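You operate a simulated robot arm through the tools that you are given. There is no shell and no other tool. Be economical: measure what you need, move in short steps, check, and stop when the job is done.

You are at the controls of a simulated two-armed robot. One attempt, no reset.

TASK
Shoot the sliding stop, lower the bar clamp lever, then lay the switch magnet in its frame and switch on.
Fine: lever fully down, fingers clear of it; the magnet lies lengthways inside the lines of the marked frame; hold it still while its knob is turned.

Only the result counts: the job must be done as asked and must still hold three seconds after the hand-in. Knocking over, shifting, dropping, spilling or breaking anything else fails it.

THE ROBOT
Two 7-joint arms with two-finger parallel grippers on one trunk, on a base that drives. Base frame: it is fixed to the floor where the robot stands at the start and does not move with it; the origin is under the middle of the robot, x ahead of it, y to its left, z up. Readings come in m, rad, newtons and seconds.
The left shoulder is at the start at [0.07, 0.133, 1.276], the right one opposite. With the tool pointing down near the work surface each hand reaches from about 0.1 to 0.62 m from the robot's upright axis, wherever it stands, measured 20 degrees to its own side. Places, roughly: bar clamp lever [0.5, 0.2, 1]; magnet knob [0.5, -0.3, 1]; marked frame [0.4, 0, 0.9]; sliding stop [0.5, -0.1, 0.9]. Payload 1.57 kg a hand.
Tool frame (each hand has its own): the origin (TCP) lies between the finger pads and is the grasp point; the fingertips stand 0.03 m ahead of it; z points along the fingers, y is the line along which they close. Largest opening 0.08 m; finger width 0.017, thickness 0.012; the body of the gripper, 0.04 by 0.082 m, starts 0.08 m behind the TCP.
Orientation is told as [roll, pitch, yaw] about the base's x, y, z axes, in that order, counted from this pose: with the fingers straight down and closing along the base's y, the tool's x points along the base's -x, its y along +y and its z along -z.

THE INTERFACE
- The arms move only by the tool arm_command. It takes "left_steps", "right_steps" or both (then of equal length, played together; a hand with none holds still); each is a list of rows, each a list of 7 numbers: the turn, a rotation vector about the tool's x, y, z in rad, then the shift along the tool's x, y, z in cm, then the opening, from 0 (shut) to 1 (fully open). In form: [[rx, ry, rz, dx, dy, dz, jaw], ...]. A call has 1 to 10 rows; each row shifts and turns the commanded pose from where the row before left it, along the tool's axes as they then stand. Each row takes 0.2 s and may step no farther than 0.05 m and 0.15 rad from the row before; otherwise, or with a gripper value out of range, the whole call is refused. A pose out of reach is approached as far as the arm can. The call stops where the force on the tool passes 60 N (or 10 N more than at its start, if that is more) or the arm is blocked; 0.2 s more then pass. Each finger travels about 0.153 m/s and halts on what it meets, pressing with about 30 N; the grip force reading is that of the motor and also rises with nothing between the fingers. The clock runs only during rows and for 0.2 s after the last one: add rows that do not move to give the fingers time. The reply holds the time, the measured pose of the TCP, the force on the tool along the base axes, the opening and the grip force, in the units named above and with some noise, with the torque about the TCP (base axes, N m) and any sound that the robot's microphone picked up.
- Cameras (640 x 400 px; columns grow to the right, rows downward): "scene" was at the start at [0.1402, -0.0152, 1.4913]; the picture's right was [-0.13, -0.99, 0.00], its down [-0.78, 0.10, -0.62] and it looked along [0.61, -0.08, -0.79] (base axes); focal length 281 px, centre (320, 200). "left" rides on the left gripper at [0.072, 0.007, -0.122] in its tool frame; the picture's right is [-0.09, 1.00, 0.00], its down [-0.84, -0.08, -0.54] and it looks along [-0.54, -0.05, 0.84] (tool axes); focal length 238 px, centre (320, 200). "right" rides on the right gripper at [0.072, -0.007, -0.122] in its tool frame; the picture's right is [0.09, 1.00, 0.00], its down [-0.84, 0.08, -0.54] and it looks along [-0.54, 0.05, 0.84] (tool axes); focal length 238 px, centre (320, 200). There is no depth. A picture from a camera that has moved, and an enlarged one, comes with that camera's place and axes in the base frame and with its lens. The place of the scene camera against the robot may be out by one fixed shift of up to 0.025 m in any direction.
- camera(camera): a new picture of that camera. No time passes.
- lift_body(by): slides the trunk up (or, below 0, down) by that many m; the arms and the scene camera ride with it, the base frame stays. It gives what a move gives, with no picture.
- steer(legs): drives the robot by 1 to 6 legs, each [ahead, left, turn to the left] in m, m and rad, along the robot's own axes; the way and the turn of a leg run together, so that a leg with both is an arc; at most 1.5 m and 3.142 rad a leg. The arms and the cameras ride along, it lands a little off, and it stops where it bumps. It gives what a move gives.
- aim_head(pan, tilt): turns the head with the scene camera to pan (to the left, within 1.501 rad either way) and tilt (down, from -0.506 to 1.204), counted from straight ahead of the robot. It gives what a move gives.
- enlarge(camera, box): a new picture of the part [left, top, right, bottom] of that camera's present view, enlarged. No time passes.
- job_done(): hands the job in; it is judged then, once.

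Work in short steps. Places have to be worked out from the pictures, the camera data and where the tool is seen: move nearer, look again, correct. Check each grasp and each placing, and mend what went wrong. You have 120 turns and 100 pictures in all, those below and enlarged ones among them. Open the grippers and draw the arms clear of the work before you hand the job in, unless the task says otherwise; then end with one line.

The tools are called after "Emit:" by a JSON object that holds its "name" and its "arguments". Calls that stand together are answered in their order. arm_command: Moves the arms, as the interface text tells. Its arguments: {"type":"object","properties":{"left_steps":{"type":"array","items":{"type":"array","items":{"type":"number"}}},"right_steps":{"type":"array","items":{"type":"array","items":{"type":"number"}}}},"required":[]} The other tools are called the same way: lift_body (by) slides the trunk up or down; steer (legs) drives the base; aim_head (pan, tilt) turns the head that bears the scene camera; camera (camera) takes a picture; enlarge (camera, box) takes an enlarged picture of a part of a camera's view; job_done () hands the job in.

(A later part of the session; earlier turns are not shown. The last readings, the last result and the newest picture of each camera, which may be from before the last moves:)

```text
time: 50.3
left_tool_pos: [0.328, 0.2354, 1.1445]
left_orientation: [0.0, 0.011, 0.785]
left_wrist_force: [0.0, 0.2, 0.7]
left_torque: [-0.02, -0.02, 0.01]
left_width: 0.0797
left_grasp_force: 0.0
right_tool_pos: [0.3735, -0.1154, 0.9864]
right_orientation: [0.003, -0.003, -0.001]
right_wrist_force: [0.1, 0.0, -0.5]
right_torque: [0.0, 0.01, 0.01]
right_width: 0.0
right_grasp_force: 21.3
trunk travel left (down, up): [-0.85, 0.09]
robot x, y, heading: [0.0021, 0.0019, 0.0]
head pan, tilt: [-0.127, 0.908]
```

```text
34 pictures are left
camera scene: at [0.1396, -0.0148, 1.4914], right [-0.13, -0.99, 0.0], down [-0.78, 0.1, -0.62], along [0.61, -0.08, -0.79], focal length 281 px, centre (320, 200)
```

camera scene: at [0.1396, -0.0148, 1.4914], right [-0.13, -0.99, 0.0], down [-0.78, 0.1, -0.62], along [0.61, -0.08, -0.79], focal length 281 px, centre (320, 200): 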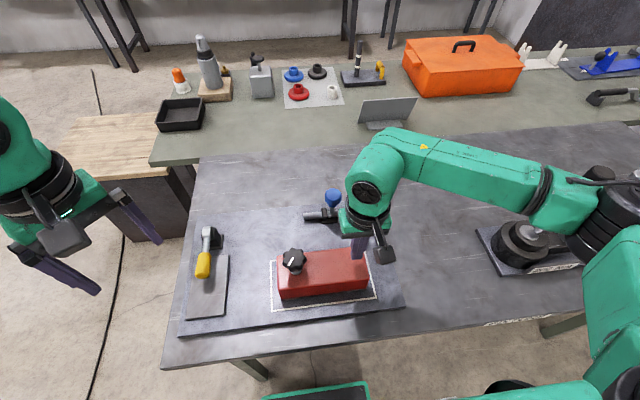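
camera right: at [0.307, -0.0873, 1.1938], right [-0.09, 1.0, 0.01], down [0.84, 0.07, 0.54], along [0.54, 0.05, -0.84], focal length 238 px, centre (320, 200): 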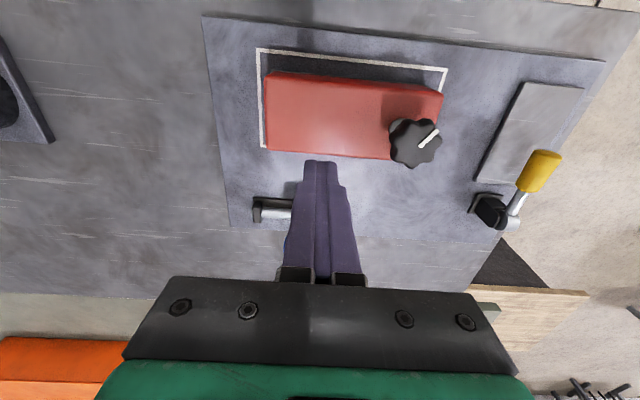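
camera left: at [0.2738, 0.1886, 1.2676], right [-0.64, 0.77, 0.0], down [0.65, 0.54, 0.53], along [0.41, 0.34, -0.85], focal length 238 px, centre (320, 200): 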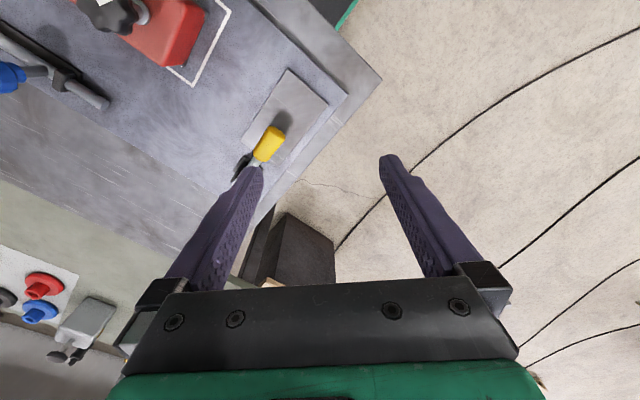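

Left hand at yaw +45° works. I move it over the knob at height (camera stays clear of the right hand), and lower the right hand nearer the magnet top.

Emit:
{"name": "arm_command", "arguments": {"left_steps": [[0, 0, 0, 2.1, -3.18, 0, 1], [0, 0, 0, 2.1, -3.18, 0, 1], [0, 0, 0, 2.1, -3.18, 0, 1], [0, 0, 0, 2.1, -3.18, 0, 1], [0, 0, 0.1, 2.1, -3.18, 0, 1], [0, 0, 0.1, 1.8, -3.0, 0, 1]], "right_steps": [[0, 0, 0, 0, -0.7, 0, 0], [0, 0, 0, 0, 0, 0.5, 0], [0, 0, 0, 0, 0, 0.5, 0], [0, 0, 0, 0, 0, 0.4, 0], [0, 0, 0, 0, 0, 0, 0], [0, 0, 0, 0, 0, 0, 0]]}}

Emit:
{"name": "camera", "arguments": {"camera": "left"}}

Emit:
{"name": "camera", "arguments": {"camera": "right"}}

```text
time: 51.7
left_tool_pos: [0.3705, 0.0102, 1.1471]
left_orientation: [0.0, 0.01, 0.584]
left_wrist_force: [0.7, -0.7, -0.6]
left_torque: [0.04, 0.04, 0.01]
left_width: 0.0799
left_grasp_force: 0.1
right_tool_pos: [0.374, -0.1261, 0.9727]
right_orientation: [0.004, 0.001, -0.001]
right_wrist_force: [-0.2, -0.2, 0.2]
right_torque: [-0.01, 0.0, 0.0]
right_width: 0.0
right_grasp_force: 21.2
trunk travel left (down, up): [-0.85, 0.09]
robot x, y, heading: [-0.0021, 0.0006, -0.003]
head pan, tilt: [-0.127, 0.908]
```

```text
33 pictures are left
camera left: at [0.3086, -0.0239, 1.27], right [-0.47, 0.88, 0.0], down [0.75, 0.4, 0.53], along [0.47, 0.25, -0.85], focal length 238 px, centre (320, 200)
```

left: 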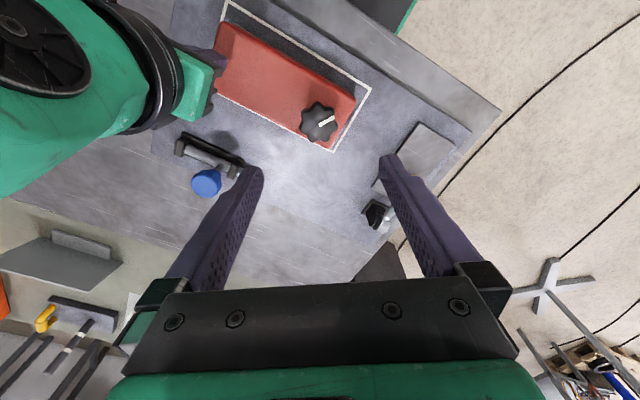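

```text
32 pictures are left
camera right: at [0.3025, -0.1325, 1.0944], right [-0.09, 1.0, 0.0], down [0.84, 0.08, 0.54], along [0.54, 0.05, -0.84], focal length 238 px, centre (320, 200)
```

right: 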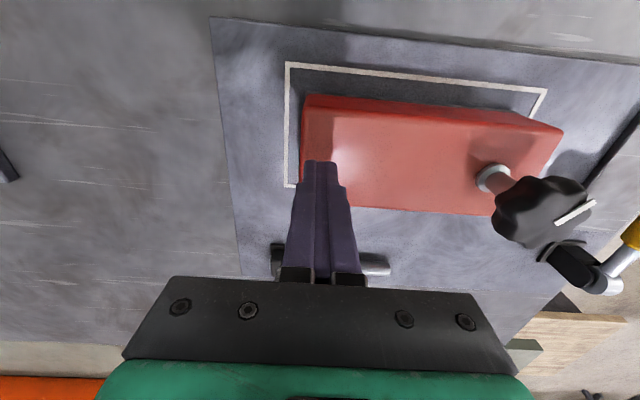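

Right fingertip is too near the magnet's end; I move it 1.5 cm to +y. The left hand goes down over the knob ([0.373, 0.009]).

Emit:
{"name": "arm_command", "arguments": {"left_steps": [[0, 0, 0.13, 0, 0, 4, 1], [0, 0, 0, -0.15, -0.1, 4, 1], [0, 0, 0, 0, 0, 4, 1], [0, 0, 0, 0, 0, 3, 1], [0, 0, 0, 0, 0, 1, 1], [0, 0, 0, 0, 0, 0, 1]], "right_steps": [[0, 0, 0, 0, 0.8, 0, 0], [0, 0, 0, 0, 0.7, 0, 0], [0, 0, 0, 0, 0, 0, 0], [0, 0, 0, 0, 0, 0, 0], [0, 0, 0, 0, 0, 0, 0], [0, 0, 0, 0, 0, 0, 0]]}}

Emit:
{"name": "camera", "arguments": {"camera": "left"}}

Emit:
{"name": "camera", "arguments": {"camera": "scene"}}

```text
time: 53.1
left_tool_pos: [0.3696, 0.0098, 0.9842]
left_orientation: [-0.004, 0.011, 0.455]
left_wrist_force: [1.0, 0.0, 0.8]
left_torque: [0.01, 0.0, -0.01]
left_width: 0.0798
left_grasp_force: 0.0
right_tool_pos: [0.3743, -0.108, 0.9733]
right_orientation: [0.004, -0.001, 0.0]
right_wrist_force: [-0.3, -0.5, 0.2]
right_torque: [0.01, 0.02, -0.04]
right_width: 0.0
right_grasp_force: 21.9
trunk travel left (down, up): [-0.85, 0.09]
robot x, y, heading: [0.0015, 0.0021, -0.002]
head pan, tilt: [-0.127, 0.908]
```

```text
31 pictures are left
camera left: at [0.3039, -0.0143, 1.1083], right [-0.35, 0.94, 0.0], down [0.79, 0.3, 0.53], along [0.5, 0.18, -0.85], focal length 238 px, centre (320, 200)
```

left: 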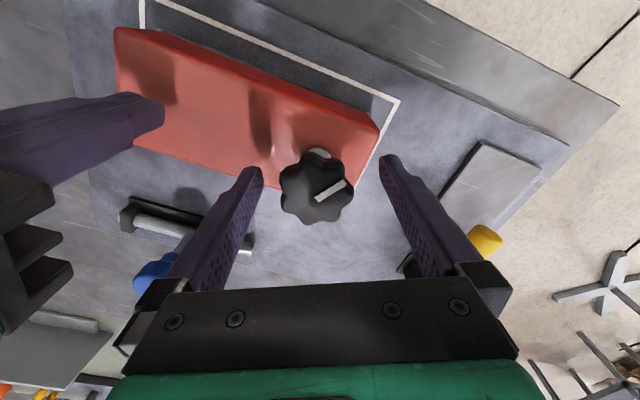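

```text
30 pictures are left
camera scene: at [0.14, -0.0153, 1.4914], right [-0.13, -0.99, 0.0], down [-0.78, 0.1, -0.62], along [0.61, -0.08, -0.79], focal length 281 px, centre (320, 200)
```

scene: 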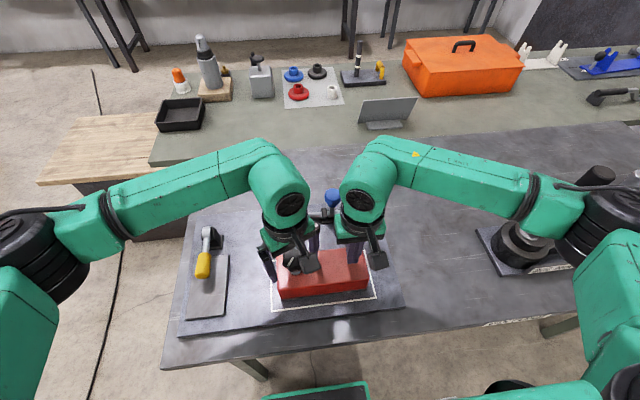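

Both hands are clear of each other. I nudge the left hand 5 mm in +x, lower to knob level, and press the right fingertips lightly onto the magnet.

Emit:
{"name": "arm_command", "arguments": {"left_steps": [[0, 0, 0, -0.45, -0.22, 0, 1], [0, 0, 0, 0, 0, 0.9, 1], [0, 0, 0, 0, 0, 0, 1], [0, 0, 0, 0, 0, 0, 1], [0, 0, 0, 0, 0, 0, 1]], "right_steps": [[0, 0, 0, 0, 0, 0.6, 0], [0, 0, 0, 0, 0, 0.4, 0], [0, 0, 0, 0, 0, 0.3, 0], [0, 0, 0, 0, 0, 0.2, 0], [0, 0, 0, 0, 0, 0.2, 0]]}}

```text
time: 54.3
left_tool_pos: [0.3755, 0.0098, 0.9767]
left_orientation: [-0.003, 0.011, 0.452]
left_wrist_force: [-0.3, 0.1, -0.1]
left_torque: [-0.02, -0.01, -0.03]
left_width: 0.08
left_grasp_force: 0.1
right_tool_pos: [0.3737, -0.1072, 0.9589]
right_orientation: [0.003, -0.003, 0.0]
right_wrist_force: [1.1, -1.5, 10.8]
right_torque: [-0.07, 0.02, 0.06]
right_width: 0.0
right_grasp_force: 20.7
trunk travel left (down, up): [-0.85, 0.09]
robot x, y, heading: [-0.0017, -0.0024, 0.002]
head pan, tilt: [-0.127, 0.908]
```

Right hand in contact at 10.8 N. I add pressure and close the left hand on the knob.

Emit:
{"name": "arm_command", "arguments": {"left_steps": [[0, 0, 0, 0, 0, 0, 1], [0, 0, 0, 0, 0, 0, 0.6], [0, 0, 0, 0, 0, 0, 0.3], [0, 0, 0, 0, 0, 0, 0.2]], "right_steps": [[0, 0, 0, 0, 0, 0.3, 0], [0, 0, 0, 0, 0, 0.3, 0], [0, 0, 0, 0, 0, 0, 0], [0, 0, 0, 0, 0, 0, 0]]}}

Emit:
{"name": "camera", "arguments": {"camera": "left"}}

```text
time: 54.9
left_tool_pos: [0.3727, 0.0089, 0.978]
left_orientation: [-0.01, 0.008, 0.452]
left_wrist_force: [0.8, -2.5, 6.7]
left_torque: [0.15, 0.3, 0.02]
left_width: 0.0453
left_grasp_force: 12.2
right_tool_pos: [0.3736, -0.1085, 0.9581]
right_orientation: [0.01, -0.016, -0.002]
right_wrist_force: [-5.4, -5.1, 22.1]
right_torque: [-0.25, 0.36, 0.11]
right_width: 0.0
right_grasp_force: 21.1
trunk travel left (down, up): [-0.85, 0.09]
robot x, y, heading: [0.003, -0.0011, -0.005]
head pan, tilt: [-0.127, 0.908]
stopped in row 3 (right hand): the force on the tool passed its limit (the readings are from after the stop); the commanded pose is now the measured one
```

```text
29 pictures are left
camera left: at [0.3054, -0.0161, 1.1016], right [-0.35, 0.94, -0.01], down [0.79, 0.3, 0.54], along [0.51, 0.18, -0.84], focal length 238 px, centre (320, 200)
```

left: 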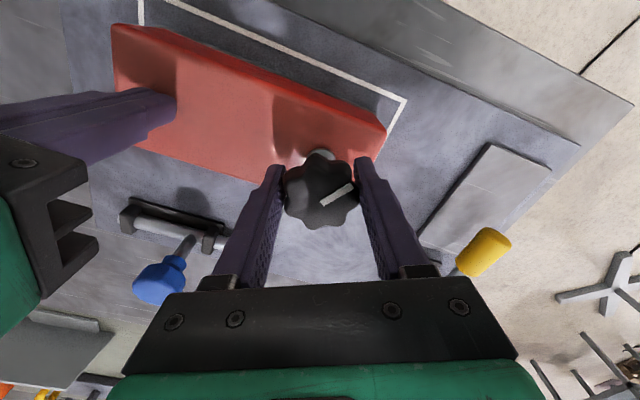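

Knob is gripped, magnet pressed with ~22 N. I try turning the knob clockwise slightly and watch torque and magnet.

Emit:
{"name": "arm_command", "arguments": {"left_steps": [[0, 0, 0, 0, 0, 0, 0.1], [0, 0, 0.07, 0, 0, 0, 0.1], [0, 0, 0.07, 0, 0, 0, 0.1], [0, 0, 0.07, 0, 0, 0, 0.1], [0, 0, 0, 0, 0, 0, 0.1]]}}

Emit:
{"name": "camera", "arguments": {"camera": "left"}}

```text
time: 56.1
left_tool_pos: [0.3713, 0.0095, 0.9774]
left_orientation: [-0.009, 0.006, 0.244]
left_wrist_force: [9.2, -0.2, 0.7]
left_torque: [0.27, 0.5, -0.01]
left_width: 0.0451
left_grasp_force: 30.3
right_tool_pos: [0.3736, -0.1079, 0.9594]
right_orientation: [0.008, -0.018, 0.001]
right_wrist_force: [-10.6, -8.3, 47.5]
right_torque: [-0.32, 0.7, 0.15]
right_width: 0.0
right_grasp_force: 21.6
trunk travel left (down, up): [-0.85, 0.09]
robot x, y, heading: [0.0002, -0.0002, -0.002]
head pan, tilt: [-0.127, 0.908]
```

```text
28 pictures are left
camera left: at [0.3011, -0.0011, 1.1012], right [-0.15, 0.99, -0.01], down [0.83, 0.13, 0.54], along [0.53, 0.07, -0.84], focal length 238 px, centre (320, 200)
```

left: 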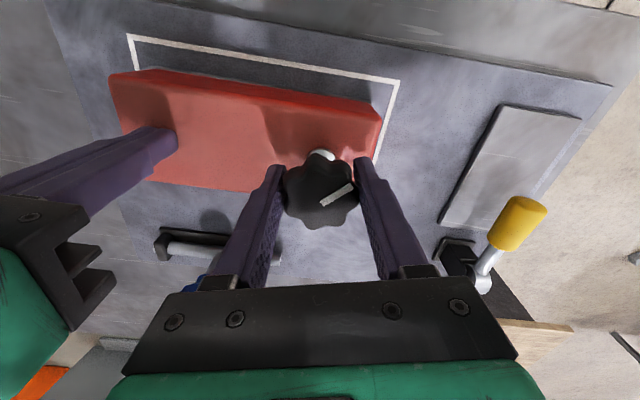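

The knob turns freely clockwise with the hand, magnet still. I continue.

Emit:
{"name": "arm_command", "arguments": {"left_steps": [[0, 0, 0.08, 0, 0, 0, 0.1], [0, 0, 0.08, 0, 0, 0, 0.1], [0, 0, 0.08, 0, 0, 0, 0.1], [0, 0, 0.08, 0, 0, 0, 0.1], [0, 0, 0.08, 0, 0, 0, 0.1], [0, 0, 0.08, 0, 0, 0, 0.1]]}}

Emit:
{"name": "camera", "arguments": {"camera": "left"}}

```text
time: 57.5
left_tool_pos: [0.3729, 0.0102, 0.9785]
left_orientation: [-0.01, 0.001, -0.238]
left_wrist_force: [11.2, 9.4, 2.7]
left_torque: [0.64, 0.53, 0.09]
left_width: 0.0451
left_grasp_force: 30.3
right_tool_pos: [0.3731, -0.1086, 0.9581]
right_orientation: [0.005, -0.018, -0.001]
right_wrist_force: [-9.4, -14.3, 52.7]
right_torque: [-0.5, 0.71, 0.39]
right_width: 0.0
right_grasp_force: 21.4
trunk travel left (down, up): [-0.85, 0.09]
robot x, y, heading: [-0.0003, -0.002, 0.005]
head pan, tilt: [-0.127, 0.908]
```

```text
27 pictures are left
camera left: at [0.304, 0.0348, 1.101], right [0.32, 0.95, -0.01], down [0.8, -0.27, 0.54], along [0.51, -0.18, -0.84], focal length 238 px, centre (320, 200)
```

left: 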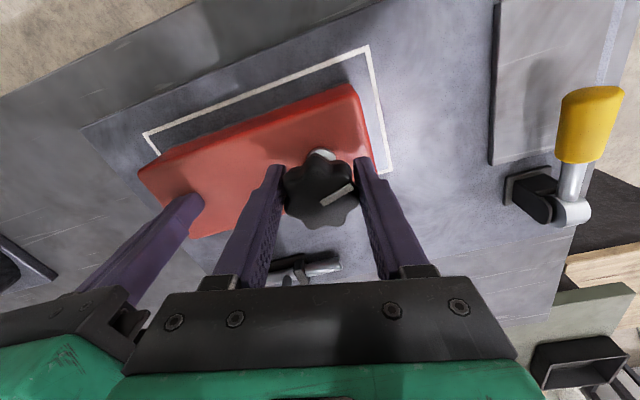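

Turned about 40° so far; side force is building, so I nudge the left hand slightly toward +x/+y and continue turning.

Emit:
{"name": "arm_command", "arguments": {"left_steps": [[0, 0, 0.08, -0.11, 0.18, 0, 0.1], [0, 0, 0.08, 0, 0, 0, 0.1], [0, 0, 0.08, 0, 0, 0, 0.1], [0, 0, 0.08, 0, 0, 0, 0.1], [0, 0, 0.08, 0, 0, 0, 0.1], [0, 0, 0.08, 0, 0, 0, 0.1]]}}

Emit:
{"name": "camera", "arguments": {"camera": "left"}}

```text
time: 58.9
left_tool_pos: [0.3725, 0.0114, 0.9778]
left_orientation: [-0.009, -0.003, -0.72]
left_wrist_force: [0.3, 11.7, 5.5]
left_torque: [0.74, 0.26, 0.09]
left_width: 0.0447
left_grasp_force: 30.4
right_tool_pos: [0.3731, -0.1084, 0.957]
right_orientation: [0.007, -0.018, -0.002]
right_wrist_force: [-1.2, -17.0, 46.3]
right_torque: [-0.59, 0.41, 0.08]
right_width: 0.0
right_grasp_force: 21.5
trunk travel left (down, up): [-0.85, 0.09]
robot x, y, heading: [0.0013, -0.0007, 0.0]
head pan, tilt: [-0.127, 0.908]
```

```text
26 pictures are left
camera left: at [0.3235, 0.0652, 1.1006], right [0.72, 0.69, -0.01], down [0.58, -0.6, 0.55], along [0.37, -0.4, -0.84], focal length 238 px, centre (320, 200)
```

left: 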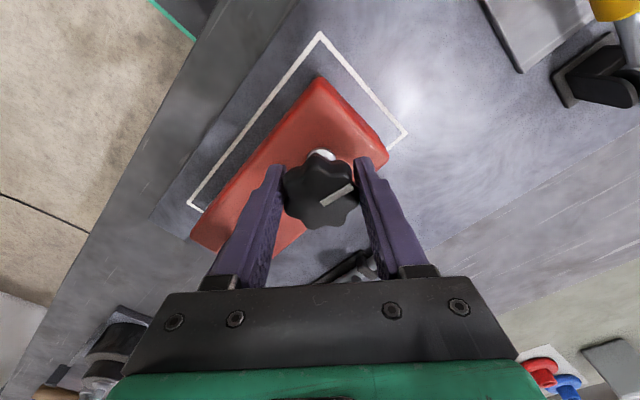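

Knob turned ~67° with no stop or click yet. I relieve side force and go on.

Emit:
{"name": "arm_command", "arguments": {"left_steps": [[0, 0, 0.08, 0.1, 0.11, 0, 0.1], [0, 0, 0.08, 0, 0, 0, 0.1], [0, 0, 0.08, 0, 0, 0, 0.1], [0, 0, 0.08, 0, 0, 0, 0.1], [0, 0, 0.08, 0, 0, 0, 0.1]]}}

Emit:
{"name": "camera", "arguments": {"camera": "left"}}

```text
time: 60.1
left_tool_pos: [0.3725, 0.0121, 0.9776]
left_orientation: [-0.006, -0.008, -1.037]
left_wrist_force: [0.4, 8.8, -0.7]
left_torque: [0.13, -0.2, 0.0]
left_width: 0.0449
left_grasp_force: 29.8
left hand out of reach, approached as far as the arm can: row 5
right_tool_pos: [0.3741, -0.1076, 0.9587]
right_orientation: [0.008, -0.017, -0.001]
right_wrist_force: [-1.9, -14.8, 47.8]
right_torque: [-0.52, 0.45, 0.01]
right_width: 0.0001
right_grasp_force: 21.4
trunk travel left (down, up): [-0.85, 0.09]
robot x, y, heading: [0.0019, 0.002, 0.003]
head pan, tilt: [-0.127, 0.908]
```

```text
25 pictures are left
camera left: at [0.3431, 0.0789, 1.1003], right [0.9, 0.43, -0.01], down [0.36, -0.75, 0.55], along [0.23, -0.5, -0.84], focal length 238 px, centre (320, 200)
```

left: 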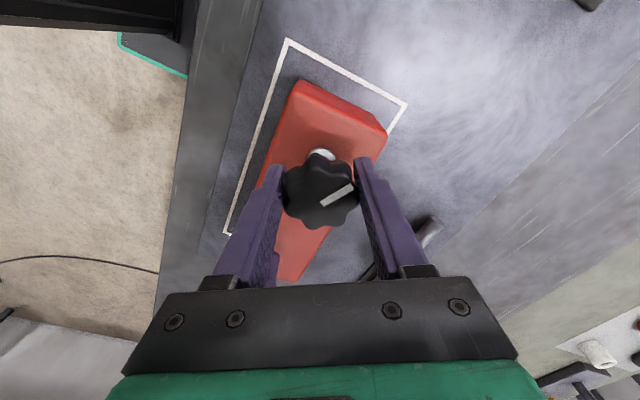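

The left wrist hit its limit after ~85° of knob rotation. I open, rotate the hand back around the knob, and regrip.

Emit:
{"name": "arm_command", "arguments": {"left_steps": [[0, 0, 0, 0, 0, 0, 1], [0, 0, 0, 0, 0, 0, 1], [0, 0, -0.14, 0, 0, 0, 1], [0, 0, -0.14, 0, 0, 0, 1], [0, 0, -0.14, 0, 0, 0, 1], [0, 0, -0.14, 0, 0, 0, 1], [0, 0, -0.14, 0, 0, 0, 1], [0, 0, -0.14, 0, 0, 0, 1], [0, 0, -0.14, 0, 0, 0, 1], [0, 0, -0.14, 0, 0, 0, 1]]}}

Emit:
{"name": "arm_command", "arguments": {"left_steps": [[0, 0, -0.14, 0, 0, 0, 1], [0, 0, -0.12, 0, 0, 0, 1], [0, 0, 0, 0, 0, 0, 1]]}}

Emit:
{"name": "camera", "arguments": {"camera": "left"}}

```text
time: 62.3
left_tool_pos: [0.3717, 0.012, 0.9774]
left_orientation: [-0.011, 0.002, 0.085]
left_wrist_force: [0.3, -0.5, 1.0]
left_torque: [0.01, 0.02, -0.03]
left_width: 0.08
left_grasp_force: 0.0
right_tool_pos: [0.3743, -0.1074, 0.9565]
right_orientation: [0.009, -0.016, 0.0]
right_wrist_force: [-2.4, -6.4, 43.6]
right_torque: [-0.26, 0.38, 0.27]
right_width: 0.0
right_grasp_force: 21.4
trunk travel left (down, up): [-0.85, 0.09]
robot x, y, heading: [-0.0032, 0.0013, 0.0]
head pan, tilt: [-0.127, 0.908]
```

```text
time: 63.1
left_tool_pos: [0.3724, 0.0115, 0.9766]
left_orientation: [-0.009, 0.005, 0.348]
left_wrist_force: [0.0, 0.5, -0.8]
left_torque: [0.01, -0.02, -0.04]
left_width: 0.0798
left_grasp_force: 0.0
right_tool_pos: [0.3731, -0.1073, 0.9578]
right_orientation: [0.008, -0.019, -0.003]
right_wrist_force: [-2.3, -6.3, 44.4]
right_torque: [-0.27, 0.4, 0.19]
right_width: 0.0002
right_grasp_force: 21.0
trunk travel left (down, up): [-0.85, 0.09]
robot x, y, heading: [0.0, -0.002, 0.0]
head pan, tilt: [-0.127, 0.908]
```

```text
24 pictures are left
camera left: at [0.3034, -0.0055, 1.101], right [-0.25, 0.97, -0.01], down [0.81, 0.22, 0.54], along [0.52, 0.13, -0.84], focal length 238 px, centre (320, 200)
```

left: 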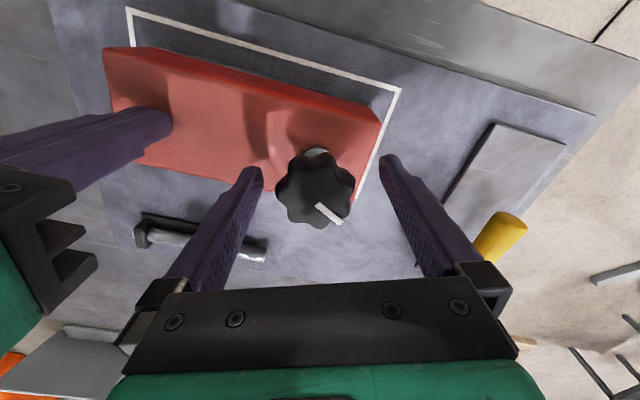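

The pointer stayed turned (now toward +x/+y). I regrip and turn further clockwise, watching torque.

Emit:
{"name": "arm_command", "arguments": {"left_steps": [[0, 0, 0, 0, 0, 0, 0.5], [0, 0, 0, 0, 0, 0, 0.1], [0, 0, 0, 0, 0, 0, 0.1], [0, 0, 0.08, 0, 0, 0, 0.1], [0, 0, 0.08, 0, 0, 0, 0.1], [0, 0, 0.08, 0, 0, 0, 0.1]]}}

Emit:
{"name": "enlarge", "arguments": {"camera": "left", "box": [80, 20, 440, 260]}}

```text
time: 64.5
left_tool_pos: [0.3724, 0.01, 0.9777]
left_orientation: [-0.011, 0.004, 0.098]
left_wrist_force: [-3.0, -25.4, 0.2]
left_torque: [0.45, 0.09, -0.03]
left_width: 0.0436
left_grasp_force: 30.1
right_tool_pos: [0.3732, -0.1081, 0.9582]
right_orientation: [0.016, -0.017, 0.0]
right_wrist_force: [-2.3, 14.7, 38.5]
right_torque: [0.35, 0.37, -0.14]
right_width: 0.0001
right_grasp_force: 21.3
trunk travel left (down, up): [-0.85, 0.09]
robot x, y, heading: [0.0017, 0.0003, -0.003]
head pan, tilt: [-0.127, 0.908]
```

```text
1.67 times, centred on (260, 140) of left
camera zoom: at [0.3012, 0.0104, 1.101], right [-0.01, 1.0, -0.01], down [0.84, 0.01, 0.54], along [0.54, -0.01, -0.84], focal length 397 px, centre (420, 300)
```

zoom: 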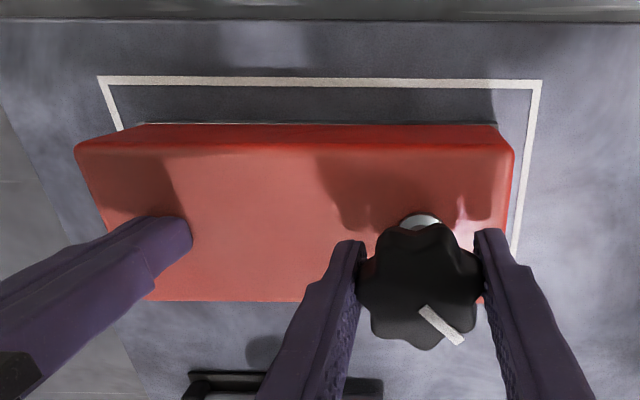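

Side force of -25 N: I shift the left hand 3 mm to -y to relieve it, then continue turning.

Emit:
{"name": "arm_command", "arguments": {"left_steps": [[0, 0, 0, 0, -0.25, 0, 0.1], [0, 0, 0.08, 0, 0, 0, 0.1], [0, 0, 0.08, 0, 0, 0, 0.1], [0, 0, 0.08, 0, 0, 0, 0.1], [0, 0, 0.08, 0, 0, 0, 0.1]]}}

```text
time: 65.7
left_tool_pos: [0.3731, 0.0095, 0.9783]
left_orientation: [-0.009, 0.002, -0.217]
left_wrist_force: [-8.7, -4.8, 0.1]
left_torque: [0.43, 0.52, 0.11]
left_width: 0.0433
left_grasp_force: 29.7
right_tool_pos: [0.3736, -0.1068, 0.9582]
right_orientation: [0.007, -0.019, -0.002]
right_wrist_force: [0.9, 3.4, 35.8]
right_torque: [0.07, 0.27, 0.03]
right_width: 0.0
right_grasp_force: 21.3
trunk travel left (down, up): [-0.85, 0.09]
robot x, y, heading: [-0.0028, 0.0007, -0.0]
head pan, tilt: [-0.127, 0.908]
```

Still turning freely (about 117° in total). I continue.

Emit:
{"name": "arm_command", "arguments": {"left_steps": [[0, 0, 0.08, 0.1, 0, 0, 0.1], [0, 0, 0.08, 0, 0, 0, 0.1], [0, 0, 0.08, 0, 0, 0, 0.1], [0, 0, 0.08, 0, 0, 0, 0.1], [0, 0, 0.08, 0, 0, 0, 0.1]]}}

Emit:
{"name": "enlarge", "arguments": {"camera": "left", "box": [80, 20, 440, 260]}}

```text
time: 66.9
left_tool_pos: [0.374, 0.0115, 0.9788]
left_orientation: [-0.008, -0.003, -0.617]
left_wrist_force: [2.4, 7.4, 0.8]
left_torque: [0.46, 0.39, 0.13]
left_width: 0.0434
left_grasp_force: 30.1
right_tool_pos: [0.3727, -0.1094, 0.9584]
right_orientation: [0.006, -0.017, -0.002]
right_wrist_force: [-6.9, -9.6, 48.3]
right_torque: [-0.32, 0.62, -0.14]
right_width: 0.0
right_grasp_force: 21.5
trunk travel left (down, up): [-0.85, 0.09]
robot x, y, heading: [0.0006, -0.0027, 0.001]
head pan, tilt: [-0.127, 0.908]
```

```text
1.67 times, centred on (260, 140) of left
camera zoom: at [0.3189, 0.0592, 1.1005], right [0.65, 0.76, -0.01], down [0.64, -0.54, 0.55], along [0.41, -0.36, -0.84], focal length 397 px, centre (420, 300)
```

zoom: 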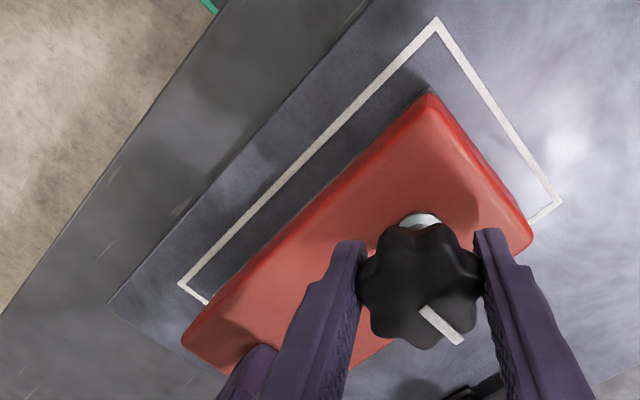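

About 140° turned and still free; perhaps the on position is at 180°. I keep going.

Emit:
{"name": "arm_command", "arguments": {"left_steps": [[0, 0, 0.08, 0, 0.1, 0, 0.1], [0, 0, 0.08, 0, 0, 0, 0.1], [0, 0, 0.08, 0, 0, 0, 0.1], [0, 0, 0.08, 0, 0, 0, 0.1], [0, 0, 0.06, 0, 0, 0, 0.1]]}}

```text
time: 68.1
left_tool_pos: [0.3737, 0.0107, 0.9787]
left_orientation: [-0.005, -0.01, -0.994]
left_wrist_force: [11.9, 14.3, 12.4]
left_torque: [0.31, -0.27, 0.45]
left_width: 0.0454
left_grasp_force: 30.0
right_tool_pos: [0.374, -0.1068, 0.9583]
right_orientation: [0.004, -0.017, -0.001]
right_wrist_force: [-6.5, -17.6, 48.4]
right_torque: [-0.58, 0.55, 0.12]
right_width: 0.0001
right_grasp_force: 21.6
trunk travel left (down, up): [-0.85, 0.09]
robot x, y, heading: [0.0013, -0.0, -0.001]
head pan, tilt: [-0.127, 0.908]
```

The torque about z rose to 0.45 and the width shifted, hinting at an end stop. I look at the pointer.

Emit:
{"name": "enlarge", "arguments": {"camera": "left", "box": [80, 20, 440, 260]}}

```text
1.67 times, centred on (260, 140) of left
camera zoom: at [0.3407, 0.0771, 1.1005], right [0.89, 0.46, 0.0], down [0.39, -0.74, 0.55], along [0.25, -0.49, -0.83], focal length 397 px, centre (420, 300)
```

zoom: 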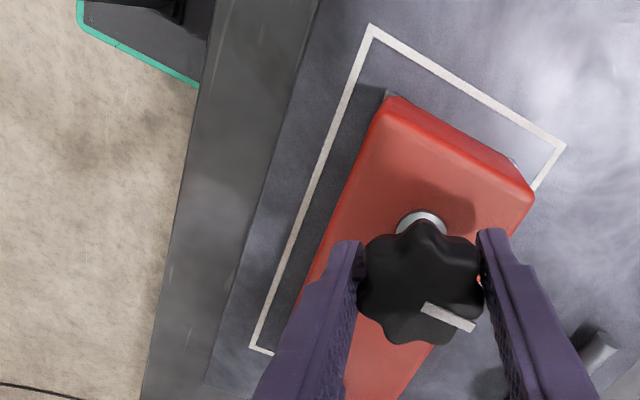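

The pointer lagged ~20° relative to the hand, so the knob seems to have met its end stop. I regrip from a better angle and test against the stop to confirm.

Emit:
{"name": "arm_command", "arguments": {"left_steps": [[0, 0, 0, 0, 0, 0, 1], [0, 0, 0, 0, 0, 0, 1], [0, 0, -0.14, 0, 0, 0, 1], [0, 0, -0.14, 0, 0, 0, 1], [0, 0, -0.14, 0, 0, 0, 1], [0, 0, -0.14, 0, 0, 0, 1], [0, 0, -0.14, 0, 0, 0, 1], [0, 0, -0.14, 0, 0, 0, 1], [0, 0, -0.14, 0, 0, 0, 1], [0, 0, 0, 0, 0, 0, 1]]}}

Emit:
{"name": "camera", "arguments": {"camera": "left"}}

```text
time: 70.3
left_tool_pos: [0.3726, 0.0096, 0.9782]
left_orientation: [-0.01, 0.003, -0.013]
left_wrist_force: [-0.5, -0.1, 0.5]
left_torque: [-0.01, 0.01, 0.03]
left_width: 0.0802
left_grasp_force: 0.0
right_tool_pos: [0.3736, -0.1076, 0.9573]
right_orientation: [0.009, -0.017, -0.001]
right_wrist_force: [-1.9, -5.4, 43.4]
right_torque: [-0.28, 0.37, 0.16]
right_width: 0.0
right_grasp_force: 21.0
trunk travel left (down, up): [-0.85, 0.09]
robot x, y, heading: [0.0025, -0.0012, -0.001]
head pan, tilt: [-0.127, 0.908]
```

```text
20 pictures are left
camera left: at [0.3018, 0.0185, 1.1015], right [0.11, 0.99, -0.01], down [0.84, -0.08, 0.54], along [0.54, -0.07, -0.84], focal length 238 px, centre (320, 200)
```

left: 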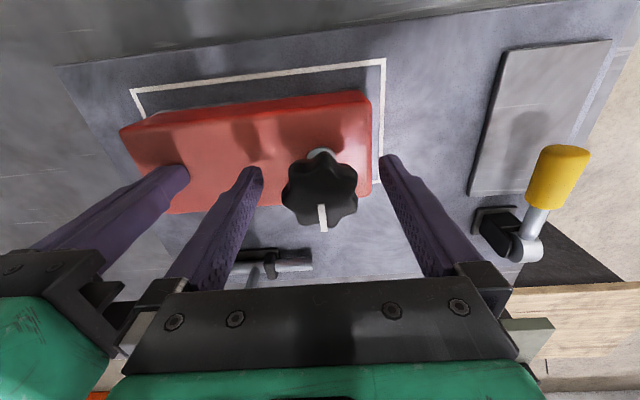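

The pointer now lies square to the magnet's length. I regrip and push gently clockwise to confirm the stop.

Emit:
{"name": "arm_command", "arguments": {"left_steps": [[0, 0, 0, 0, 0, 0, 0.5], [0, 0, 0, 0, 0, 0, 0.1], [0, 0, 0, 0, 0, 0, 0], [0, 0, 0.06, 0, 0, 0, 0], [0, 0, 0.06, 0, 0, 0, 0], [0, 0, 0.06, 0, 0, 0, 0]]}}

Emit:
{"name": "camera", "arguments": {"camera": "left"}}

```text
time: 71.7
left_tool_pos: [0.3727, 0.0114, 0.9772]
left_orientation: [-0.011, 0.002, -0.196]
left_wrist_force: [-1.4, 3.3, 2.8]
left_torque: [0.36, 0.08, 0.72]
left_width: 0.0448
left_grasp_force: 30.7
right_tool_pos: [0.3734, -0.1072, 0.9571]
right_orientation: [0.007, -0.016, -0.001]
right_wrist_force: [-1.5, -7.2, 43.0]
right_torque: [-0.28, 0.36, 0.01]
right_width: 0.0002
right_grasp_force: 21.5
trunk travel left (down, up): [-0.85, 0.09]
robot x, y, heading: [-0.0005, 0.0013, 0.002]
head pan, tilt: [-0.127, 0.908]
```

```text
19 pictures are left
camera left: at [0.3044, 0.032, 1.101], right [0.28, 0.96, -0.01], down [0.81, -0.23, 0.54], along [0.52, -0.16, -0.84], focal length 238 px, centre (320, 200)
```

left: 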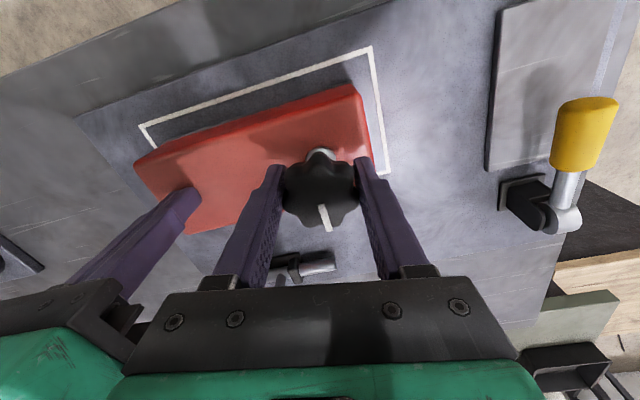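

Torque 0.72 against a firm stop: the knob is at the end of its travel. I release it, regrip without twist, and raise the right hand off to test with a small lift whether the magnet clings.

Emit:
{"name": "arm_command", "arguments": {"left_steps": [[0, 0, 0, 0, 0, 0, 0.9], [0, 0, 0, 0, 0, 0, 0.9], [0, 0, 0, 0, 0, 0, 0.3], [0, 0, 0, 0, 0, 0, 0], [0, 0, 0, 0, 0, 0, 0]], "right_steps": [[0, 0, 0, 0, 0, 0, 0], [0, 0, 0, 0, 0, -0.4, 0], [0, 0, 0, 0, 0, -1, 0], [0, 0, 0, 0, 0, -4, 0], [0, 0, 0, 0, 0, -4, 0]]}}

Emit:
{"name": "arm_command", "arguments": {"left_steps": [[0, 0, 0, 0, 0, -0.1, 0], [0, 0, 0, 0, 0, -0.1, 0], [0, 0, 0, 0, 0, -0.1, 0], [0, 0, 0, 0, 0, 0, 0]]}}

```text
time: 72.9
left_tool_pos: [0.377, 0.0096, 0.9748]
left_orientation: [-0.01, 0.006, -0.195]
left_wrist_force: [-2.0, 0.3, 0.6]
left_torque: [0.18, 0.06, -0.06]
left_width: 0.0448
left_grasp_force: 30.2
right_tool_pos: [0.3762, -0.107, 1.0511]
right_orientation: [0.008, -0.012, 0.001]
right_wrist_force: [-0.1, -0.3, 0.3]
right_torque: [0.0, 0.01, 0.0]
right_width: 0.0
right_grasp_force: 21.8
trunk travel left (down, up): [-0.85, 0.09]
robot x, y, heading: [0.0006, -0.0035, -0.0]
head pan, tilt: [-0.127, 0.908]
```

```text
time: 73.9
left_tool_pos: [0.3788, 0.0106, 0.977]
left_orientation: [-0.012, 0.007, -0.195]
left_wrist_force: [0.3, -0.4, -11.9]
left_torque: [0.59, -0.03, 0.01]
left_width: 0.0448
left_grasp_force: 29.9
right_tool_pos: [0.3774, -0.1072, 1.051]
right_orientation: [0.006, -0.011, 0.002]
right_wrist_force: [0.3, 0.6, 0.7]
right_torque: [-0.03, -0.02, 0.02]
right_width: 0.0003
right_grasp_force: 21.6
trunk travel left (down, up): [-0.85, 0.09]
robot x, y, heading: [0.0048, 0.0007, -0.002]
head pan, tilt: [-0.127, 0.908]
```

The lift shows exactly the free weight (11.9 N, 0.59 Nm), so the magnet does not cling: either adhesion isn't on or lies at the other end. I set it down again and hold it with the right hand, then test the counter-clockwise end.

Emit:
{"name": "arm_command", "arguments": {"left_steps": [[0, 0, 0, 0, 0, 0.2, 0], [0, 0, 0, 0, 0, 0.15, 0], [0, 0, 0, 0, 0, 0, 0], [0, 0, 0, 0, 0, 0, 1], [0, 0, 0, 0, 0, 0, 1], [0, 0, 0, 0, 0, 0, 1], [0, 0, 0, 0, 0, 0, 1], [0, 0, 0, 0, 0, 0, 1]], "right_steps": [[0, 0, 0, 0, 0, 0, 0], [0, 0, 0, 0, 0, 0, 0], [0, 0, 0, 0, 0, 4, 0], [0, 0, 0, 0, 0, 4, 0], [0, 0, 0, 0, 0, 0.8, 0], [0, 0, 0, 0, 0, 0.2, 0], [0, 0, 0, 0, 0, 0.2, 0], [0, 0, 0, 0, 0, 0.2, 0]]}}

Emit:
{"name": "enlarge", "arguments": {"camera": "scene", "box": [240, 200, 420, 330]}}

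```text
time: 75.7
left_tool_pos: [0.3746, 0.0107, 0.9755]
left_orientation: [-0.013, 0.005, -0.196]
left_wrist_force: [-0.2, 0.0, 0.5]
left_torque: [0.0, 0.01, -0.03]
left_width: 0.0799
left_grasp_force: 0.2
right_tool_pos: [0.3762, -0.1066, 0.9577]
right_orientation: [0.009, -0.017, -0.003]
right_wrist_force: [2.5, -3.5, 16.4]
right_torque: [-0.15, 0.02, 0.19]
right_width: 0.0
right_grasp_force: 21.1
trunk travel left (down, up): [-0.85, 0.09]
robot x, y, heading: [-0.0012, -0.0024, 0.003]
head pan, tilt: [-0.127, 0.908]
```

```text
3.08 times, centred on (330, 265) of scene
camera zoom: at [0.1386, -0.0158, 1.4918], right [-0.13, -0.99, 0.0], down [-0.78, 0.1, -0.62], along [0.61, -0.08, -0.79], focal length 866 px, centre (289, 0)
```

zoom: 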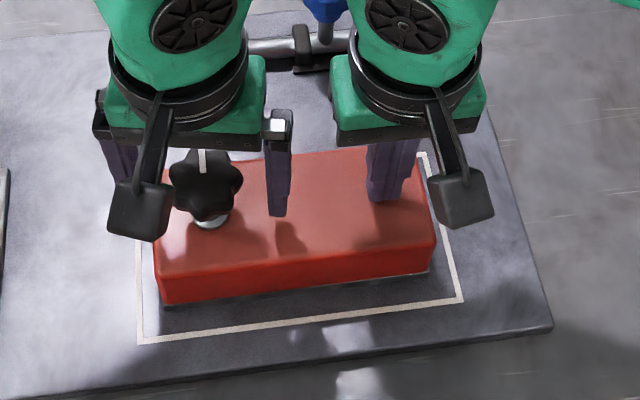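

Position is still good. I rotate the open left hand to yaw ≈ -0.95, grip, and turn counter-clockwise back.

Emit:
{"name": "arm_command", "arguments": {"left_steps": [[0, 0, 0.14, 0, 0, 0, 1], [0, 0, 0.14, 0, 0, 0, 1], [0, 0, 0.14, 0, 0, 0, 1], [0, 0, 0.14, 0, 0, 0, 1], [0, 0, 0.14, 0, 0, 0, 1], [0, 0, 0, 0, 0, 0, 0.5], [0, 0, 0, 0, 0, 0, 0.1], [0, 0, 0, 0, 0, 0, 0], [0, 0, -0.08, 0, 0, 0, 0], [0, 0, -0.08, 0, 0, 0, 0]]}}

Emit:
{"name": "arm_command", "arguments": {"left_steps": [[0, 0, -0.1, 0, 0, 0, 0], [0, 0, -0.1, 0, 0, 0, 0], [0, 0, -0.1, 0, 0, 0, 0], [0, 0, -0.1, 0, 0, 0, 0], [0, 0, -0.1, 0, 0, 0, 0], [0, 0, -0.1, 0, 0, 0, 0], [0, 0, -0.1, 0, 0, 0, 0]]}}

```text
time: 77.9
left_tool_pos: [0.3776, 0.011, 0.9759]
left_orientation: [-0.013, -0.006, -0.733]
left_wrist_force: [7.1, 4.6, 0.9]
left_torque: [0.06, -0.81, -0.1]
left_width: 0.0452
left_grasp_force: 30.2
right_tool_pos: [0.3746, -0.1065, 0.9588]
right_orientation: [0.008, -0.014, -0.003]
right_wrist_force: [7.0, -10.2, 39.0]
right_torque: [-0.34, 0.09, 0.21]
right_width: 0.0
right_grasp_force: 20.7
trunk travel left (down, up): [-0.85, 0.09]
robot x, y, heading: [0.0052, -0.0002, 0.006]
head pan, tilt: [-0.127, 0.908]
```

```text
time: 79.5
left_tool_pos: [0.3765, 0.0115, 0.9766]
left_orientation: [-0.012, 0.005, -0.034]
left_wrist_force: [9.1, 10.8, 7.2]
left_torque: [0.37, -0.74, -0.04]
left_width: 0.0451
left_grasp_force: 30.3
right_tool_pos: [0.3757, -0.1071, 0.9582]
right_orientation: [0.007, -0.015, -0.003]
right_wrist_force: [5.2, -14.6, 39.0]
right_torque: [-0.53, 0.17, 0.25]
right_width: 0.0001
right_grasp_force: 21.1
trunk travel left (down, up): [-0.85, 0.09]
robot x, y, heading: [-0.0005, 0.0006, 0.0]
head pan, tilt: [-0.127, 0.908]
```

It turns back freely. I continue to yaw ≈ +0.45, then regrip from -0.95.

Emit:
{"name": "arm_command", "arguments": {"left_steps": [[0, 0, -0.1, -0.1, 0.1, 0, 0], [0, 0, -0.1, 0, 0, 0, 0], [0, 0, -0.1, 0, 0, 0, 0], [0, 0, -0.1, 0, 0, 0, 0], [0, 0, -0.08, 0, 0, 0, 0], [0, 0, 0, 0, 0, 0, 1], [0, 0, 0, 0, 0, 0, 1], [0, 0, 0.14, 0, 0, 0, 1], [0, 0, 0.14, 0, 0, 0, 1], [0, 0, 0.14, 0, 0, 0, 1]]}}

Emit:
{"name": "arm_command", "arguments": {"left_steps": [[0, 0, 0.14, 0, 0, 0, 1], [0, 0, 0.14, 0, 0, 0, 1], [0, 0, 0.14, 0, 0, 0, 1], [0, 0, 0.14, 0, 0, 0, 1], [0, 0, 0.14, 0, 0, 0, 1], [0, 0, 0.14, 0, 0, 0, 1], [0, 0, 0, 0, 0, 0, 1]]}}

Emit:
{"name": "camera", "arguments": {"camera": "left"}}

```text
time: 81.7
left_tool_pos: [0.3767, 0.0121, 0.9739]
left_orientation: [-0.012, 0.007, 0.023]
left_wrist_force: [0.2, -0.1, 0.0]
left_torque: [-0.01, -0.04, -0.01]
left_width: 0.0802
left_grasp_force: 0.0
right_tool_pos: [0.3762, -0.1068, 0.958]
right_orientation: [0.01, -0.015, -0.001]
right_wrist_force: [8.6, -5.3, 33.9]
right_torque: [-0.23, 0.03, 0.16]
right_width: 0.0002
right_grasp_force: 21.3
trunk travel left (down, up): [-0.85, 0.09]
robot x, y, heading: [-0.0006, -0.0, 0.001]
head pan, tilt: [-0.127, 0.908]
```

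```text
time: 83.3
left_tool_pos: [0.376, 0.0123, 0.9761]
left_orientation: [-0.012, -0.003, -0.816]
left_wrist_force: [-0.1, 0.6, 0.6]
left_torque: [0.0, 0.0, 0.0]
left_width: 0.08
left_grasp_force: 0.1
right_tool_pos: [0.3754, -0.1077, 0.9582]
right_orientation: [0.008, -0.016, -0.002]
right_wrist_force: [9.3, -3.8, 34.1]
right_torque: [-0.2, 0.03, 0.07]
right_width: 0.0
right_grasp_force: 21.4
trunk travel left (down, up): [-0.85, 0.09]
robot x, y, heading: [-0.0014, -0.0022, 0.002]
head pan, tilt: [-0.127, 0.908]
```

```text
17 pictures are left
camera left: at [0.3331, 0.0703, 1.0985], right [0.79, 0.61, -0.01], down [0.52, -0.66, 0.55], along [0.33, -0.44, -0.84], focal length 238 px, centre (320, 200)
```

left: 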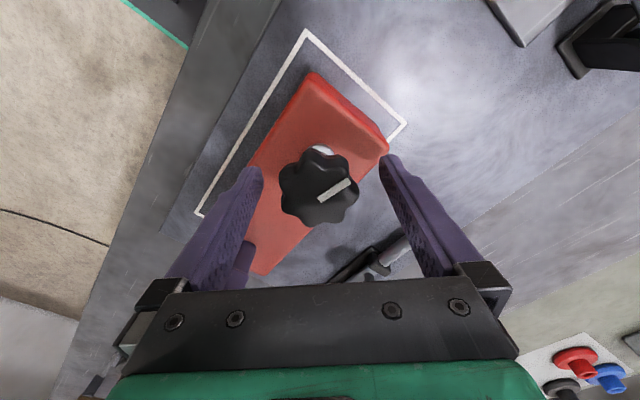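

Pointer is at ~70° now (started at ~135°, stop at ~-5°). I grip and continue counter-clockwise watching for a stop.

Emit:
{"name": "arm_command", "arguments": {"left_steps": [[0, 0, 0, 0, 0, 0, 0.5], [0, 0, 0, 0, 0, 0, 0], [0, 0, 0, 0, 0, 0, 0], [0, 0, -0.1, 0, 0, 0, 0], [0, 0, -0.1, 0, 0, 0, 0], [0, 0, -0.1, 0, 0, 0, 0], [0, 0, -0.1, 0, 0, 0, 0], [0, 0, -0.1, 0, 0, 0, 0], [0, 0, -0.1, 0, 0, 0, 0], [0, 0, -0.1, 0, 0, 0, 0]]}}

Emit:
{"name": "arm_command", "arguments": {"left_steps": [[0, 0, -0.08, 0, 0, 0, 0], [0, 0, -0.08, 0, 0, 0, 0], [0, 0, -0.08, 0, 0, 0, 0]]}}

Emit:
{"name": "arm_command", "arguments": {"left_steps": [[0, 0, -0.07, 0, 0, 0, 0], [0, 0, -0.07, 0, 0, 0, 0], [0, 0, -0.07, 0, 0, 0, 0]]}}

Emit:
{"name": "camera", "arguments": {"camera": "left"}}

```text
time: 85.5
left_tool_pos: [0.3756, 0.0116, 0.9755]
left_orientation: [-0.01, 0.004, -0.113]
left_wrist_force: [-10.6, 0.0, 3.1]
left_torque: [0.41, -0.4, -0.08]
left_width: 0.0454
left_grasp_force: 30.2
right_tool_pos: [0.3742, -0.1073, 0.9579]
right_orientation: [0.007, -0.017, -0.002]
right_wrist_force: [13.6, -0.9, 24.3]
right_torque: [-0.08, -0.24, 0.05]
right_width: 0.0002
right_grasp_force: 21.4
trunk travel left (down, up): [-0.85, 0.09]
robot x, y, heading: [0.0002, -0.0013, -0.003]
head pan, tilt: [-0.127, 0.908]
```

```text
time: 86.3
left_tool_pos: [0.3767, 0.0121, 0.9759]
left_orientation: [-0.009, 0.007, 0.125]
left_wrist_force: [-8.5, -2.4, 0.7]
left_torque: [0.29, -0.66, -0.01]
left_width: 0.045
left_grasp_force: 30.2
right_tool_pos: [0.3743, -0.1073, 0.9592]
right_orientation: [0.008, -0.016, -0.003]
right_wrist_force: [10.5, 0.5, 26.1]
right_torque: [-0.03, -0.11, -0.05]
right_width: 0.0002
right_grasp_force: 21.5
trunk travel left (down, up): [-0.85, 0.09]
robot x, y, heading: [0.0007, 0.0, -0.003]
head pan, tilt: [-0.127, 0.908]
```

```text
time: 87.1
left_tool_pos: [0.3752, 0.0119, 0.9754]
left_orientation: [-0.01, 0.008, 0.335]
left_wrist_force: [-4.4, 0.3, 2.2]
left_torque: [0.31, -0.47, -0.04]
left_width: 0.0452
left_grasp_force: 30.3
right_tool_pos: [0.374, -0.1066, 0.9575]
right_orientation: [0.008, -0.013, -0.002]
right_wrist_force: [8.5, -0.5, 27.5]
right_torque: [-0.06, -0.04, -0.05]
right_width: 0.0002
right_grasp_force: 21.6
trunk travel left (down, up): [-0.85, 0.09]
robot x, y, heading: [0.0024, -0.0014, -0.002]
head pan, tilt: [-0.127, 0.908]
```

```text
16 pictures are left
camera left: at [0.3071, -0.0039, 1.0994], right [-0.24, 0.97, -0.01], down [0.82, 0.21, 0.54], along [0.52, 0.12, -0.84], focal length 238 px, centre (320, 200)
```

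left: 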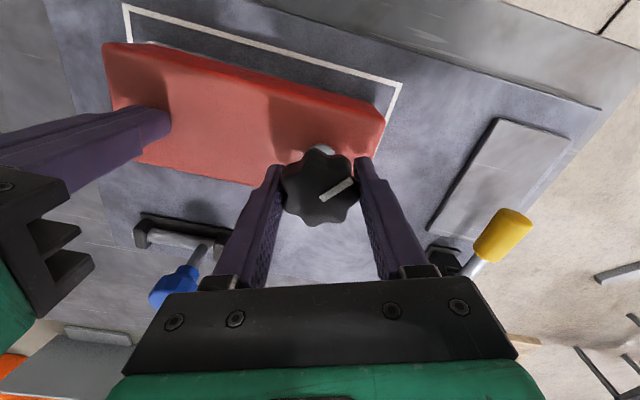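

Pointer ~130°, near the starting angle (~138°), no stop yet. I go a little further to see whether the start was the other end stop.

Emit:
{"name": "arm_command", "arguments": {"left_steps": [[0, 0, -0.07, 0, 0, 0, 0], [0, 0, -0.07, 0, 0, 0, 0], [0, 0, -0.06, 0, 0, 0, 0]]}}

Emit:
{"name": "camera", "arguments": {"camera": "left"}}

```text
time: 87.9
left_tool_pos: [0.3755, 0.0117, 0.9753]
left_orientation: [-0.006, 0.011, 0.536]
left_wrist_force: [0.3, 2.1, 2.6]
left_torque: [0.31, 0.1, -0.32]
left_width: 0.0451
left_grasp_force: 30.5
right_tool_pos: [0.3749, -0.1072, 0.9589]
right_orientation: [0.007, -0.015, -0.001]
right_wrist_force: [5.0, -3.8, 31.5]
right_torque: [-0.15, 0.14, 0.02]
right_width: 0.0
right_grasp_force: 20.8
trunk travel left (down, up): [-0.85, 0.09]
robot x, y, heading: [-0.0018, -0.0001, -0.003]
head pan, tilt: [-0.127, 0.908]
```

```text
15 pictures are left
camera left: at [0.3116, -0.0175, 1.0994], right [-0.43, 0.9, -0.01], down [0.76, 0.37, 0.53], along [0.49, 0.22, -0.85], focal length 238 px, centre (320, 200)
```

left: 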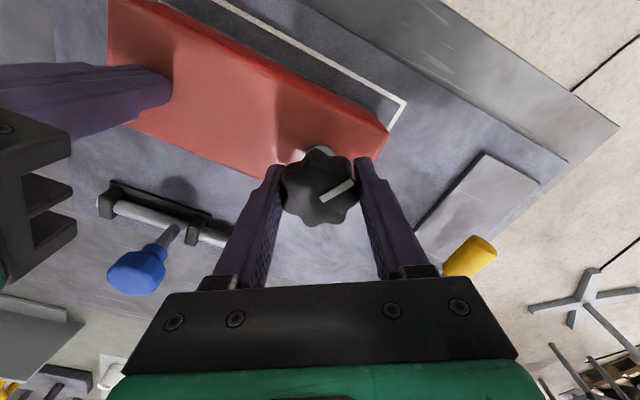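

A stop appears right at the starting angle (torque -0.32, pointer lagging), so the start was the "off" end and clockwise is "on". I turn it clockwise again fully.

Emit:
{"name": "arm_command", "arguments": {"left_steps": [[0, 0, 0.1, 0, 0, 0, 0], [0, 0, 0.1, 0, 0, 0, 0], [0, 0, 0.1, 0, 0, 0, 0], [0, 0, 0.1, 0, 0, 0, 0], [0, 0, 0.1, 0, 0, 0, 0], [0, 0, 0.1, 0, 0, 0, 0], [0, 0, 0.1, 0, 0, 0, 0]]}}

Emit:
{"name": "arm_command", "arguments": {"left_steps": [[0, 0, 0.1, 0, 0, 0, 0], [0, 0, 0.1, 0, 0, 0, 0], [0, 0, 0.1, 0, 0, 0, 0], [0, 0, 0.1, 0, 0, 0, 0], [0, 0, 0.1, 0, 0, 0, 0], [0, 0, 0.1, 0, 0, 0, 0], [0, 0, 0.1, 0, 0, 0, 0]]}}

```text
time: 89.5
left_tool_pos: [0.3758, 0.0122, 0.9751]
left_orientation: [-0.009, 0.003, -0.168]
left_wrist_force: [5.8, -2.4, 0.5]
left_torque: [0.52, 0.57, 0.04]
left_width: 0.0451
left_grasp_force: 29.7
right_tool_pos: [0.3735, -0.1069, 0.958]
right_orientation: [0.009, -0.016, -0.002]
right_wrist_force: [-2.6, 0.0, 38.8]
right_torque: [-0.09, 0.35, -0.1]
right_width: 0.0004
right_grasp_force: 21.4
trunk travel left (down, up): [-0.85, 0.09]
robot x, y, heading: [-0.001, -0.0027, -0.001]
head pan, tilt: [-0.127, 0.908]
```

```text
time: 91.1
left_tool_pos: [0.376, 0.0116, 0.9762]
left_orientation: [-0.012, -0.004, -0.868]
left_wrist_force: [-0.2, -2.5, -0.4]
left_torque: [0.79, 0.18, 0.06]
left_width: 0.0451
left_grasp_force: 30.5
right_tool_pos: [0.3743, -0.1068, 0.9583]
right_orientation: [0.005, -0.016, 0.0]
right_wrist_force: [0.3, 2.0, 34.6]
right_torque: [0.01, 0.24, 0.33]
right_width: 0.0
right_grasp_force: 21.6
trunk travel left (down, up): [-0.85, 0.09]
robot x, y, heading: [-0.0027, 0.0009, 0.002]
head pan, tilt: [-0.127, 0.908]
```

Now I open, rotate back, regrip, and turn the rest to the stop.

Emit:
{"name": "arm_command", "arguments": {"left_steps": [[0, 0, 0, 0, 0, 0, 1], [0, 0, 0, 0, 0, 0, 1], [0, 0, -0.14, 0, 0, 0, 1], [0, 0, -0.14, 0, 0, 0, 1], [0, 0, -0.14, 0, 0, 0, 1], [0, 0, -0.14, 0, 0, 0, 1], [0, 0, -0.14, 0, 0, 0, 1], [0, 0, -0.14, 0, 0, 0, 1], [0, 0, -0.14, 0, 0, 0, 1], [0, 0, -0.14, 0, 0, 0, 1]]}}

Emit:
{"name": "arm_command", "arguments": {"left_steps": [[0, 0, -0.14, 0, 0, 0, 1], [0, 0, 0, 0, 0, 0, 0.5], [0, 0, 0, 0, 0, 0, 0], [0, 0, 0, 0, 0, 0, 0], [0, 0, 0.1, 0, 0, 0, 0], [0, 0, 0.1, 0, 0, 0, 0], [0, 0, 0.1, 0, 0, 0, 0], [0, 0, 0.1, 0, 0, 0, 0], [0, 0, 0.1, 0, 0, 0, 0], [0, 0, 0.1, 0, 0, 0, 0]]}}

Emit:
{"name": "arm_command", "arguments": {"left_steps": [[0, 0, 0.1, 0, 0, 0, 0], [0, 0, 0.1, 0, 0, 0, 0], [0, 0, 0.08, 0, 0, 0, 0]]}}

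```text
time: 93.3
left_tool_pos: [0.3757, 0.0113, 0.9756]
left_orientation: [-0.01, 0.009, 0.256]
left_wrist_force: [-0.5, 1.2, -0.3]
left_torque: [-0.03, 0.0, -0.02]
left_width: 0.0803
left_grasp_force: 0.0
right_tool_pos: [0.3742, -0.1066, 0.9578]
right_orientation: [0.008, -0.016, -0.001]
right_wrist_force: [2.5, -1.4, 31.2]
right_torque: [-0.09, 0.16, -0.27]
right_width: 0.0
right_grasp_force: 21.6
trunk travel left (down, up): [-0.85, 0.09]
robot x, y, heading: [-0.0023, 0.0011, 0.001]
head pan, tilt: [-0.127, 0.908]
```

```text
time: 95.5
left_tool_pos: [0.3756, 0.0111, 0.9767]
left_orientation: [-0.012, 0.002, -0.208]
left_wrist_force: [-1.1, -5.6, 0.4]
left_torque: [0.43, 0.3, 0.02]
left_width: 0.045
left_grasp_force: 30.2
right_tool_pos: [0.3739, -0.1068, 0.9578]
right_orientation: [0.01, -0.016, -0.002]
right_wrist_force: [2.4, 3.8, 30.6]
right_torque: [0.03, 0.17, -0.26]
right_width: 0.0
right_grasp_force: 21.4
trunk travel left (down, up): [-0.85, 0.09]
robot x, y, heading: [0.0014, 0.0016, 0.0]
head pan, tilt: [-0.127, 0.908]
```

```text
time: 96.3
left_tool_pos: [0.3757, 0.0125, 0.9756]
left_orientation: [-0.013, 0.003, -0.486]
left_wrist_force: [0.6, -3.8, -0.2]
left_torque: [0.74, 0.53, 0.07]
left_width: 0.0446
left_grasp_force: 30.4
right_tool_pos: [0.3751, -0.1066, 0.9595]
right_orientation: [0.008, -0.016, 0.001]
right_wrist_force: [1.7, 3.6, 32.8]
right_torque: [0.02, 0.2, -0.12]
right_width: 0.0
right_grasp_force: 21.7
trunk travel left (down, up): [-0.85, 0.09]
robot x, y, heading: [-0.0034, -0.0003, -0.001]
head pan, tilt: [-0.127, 0.908]
```

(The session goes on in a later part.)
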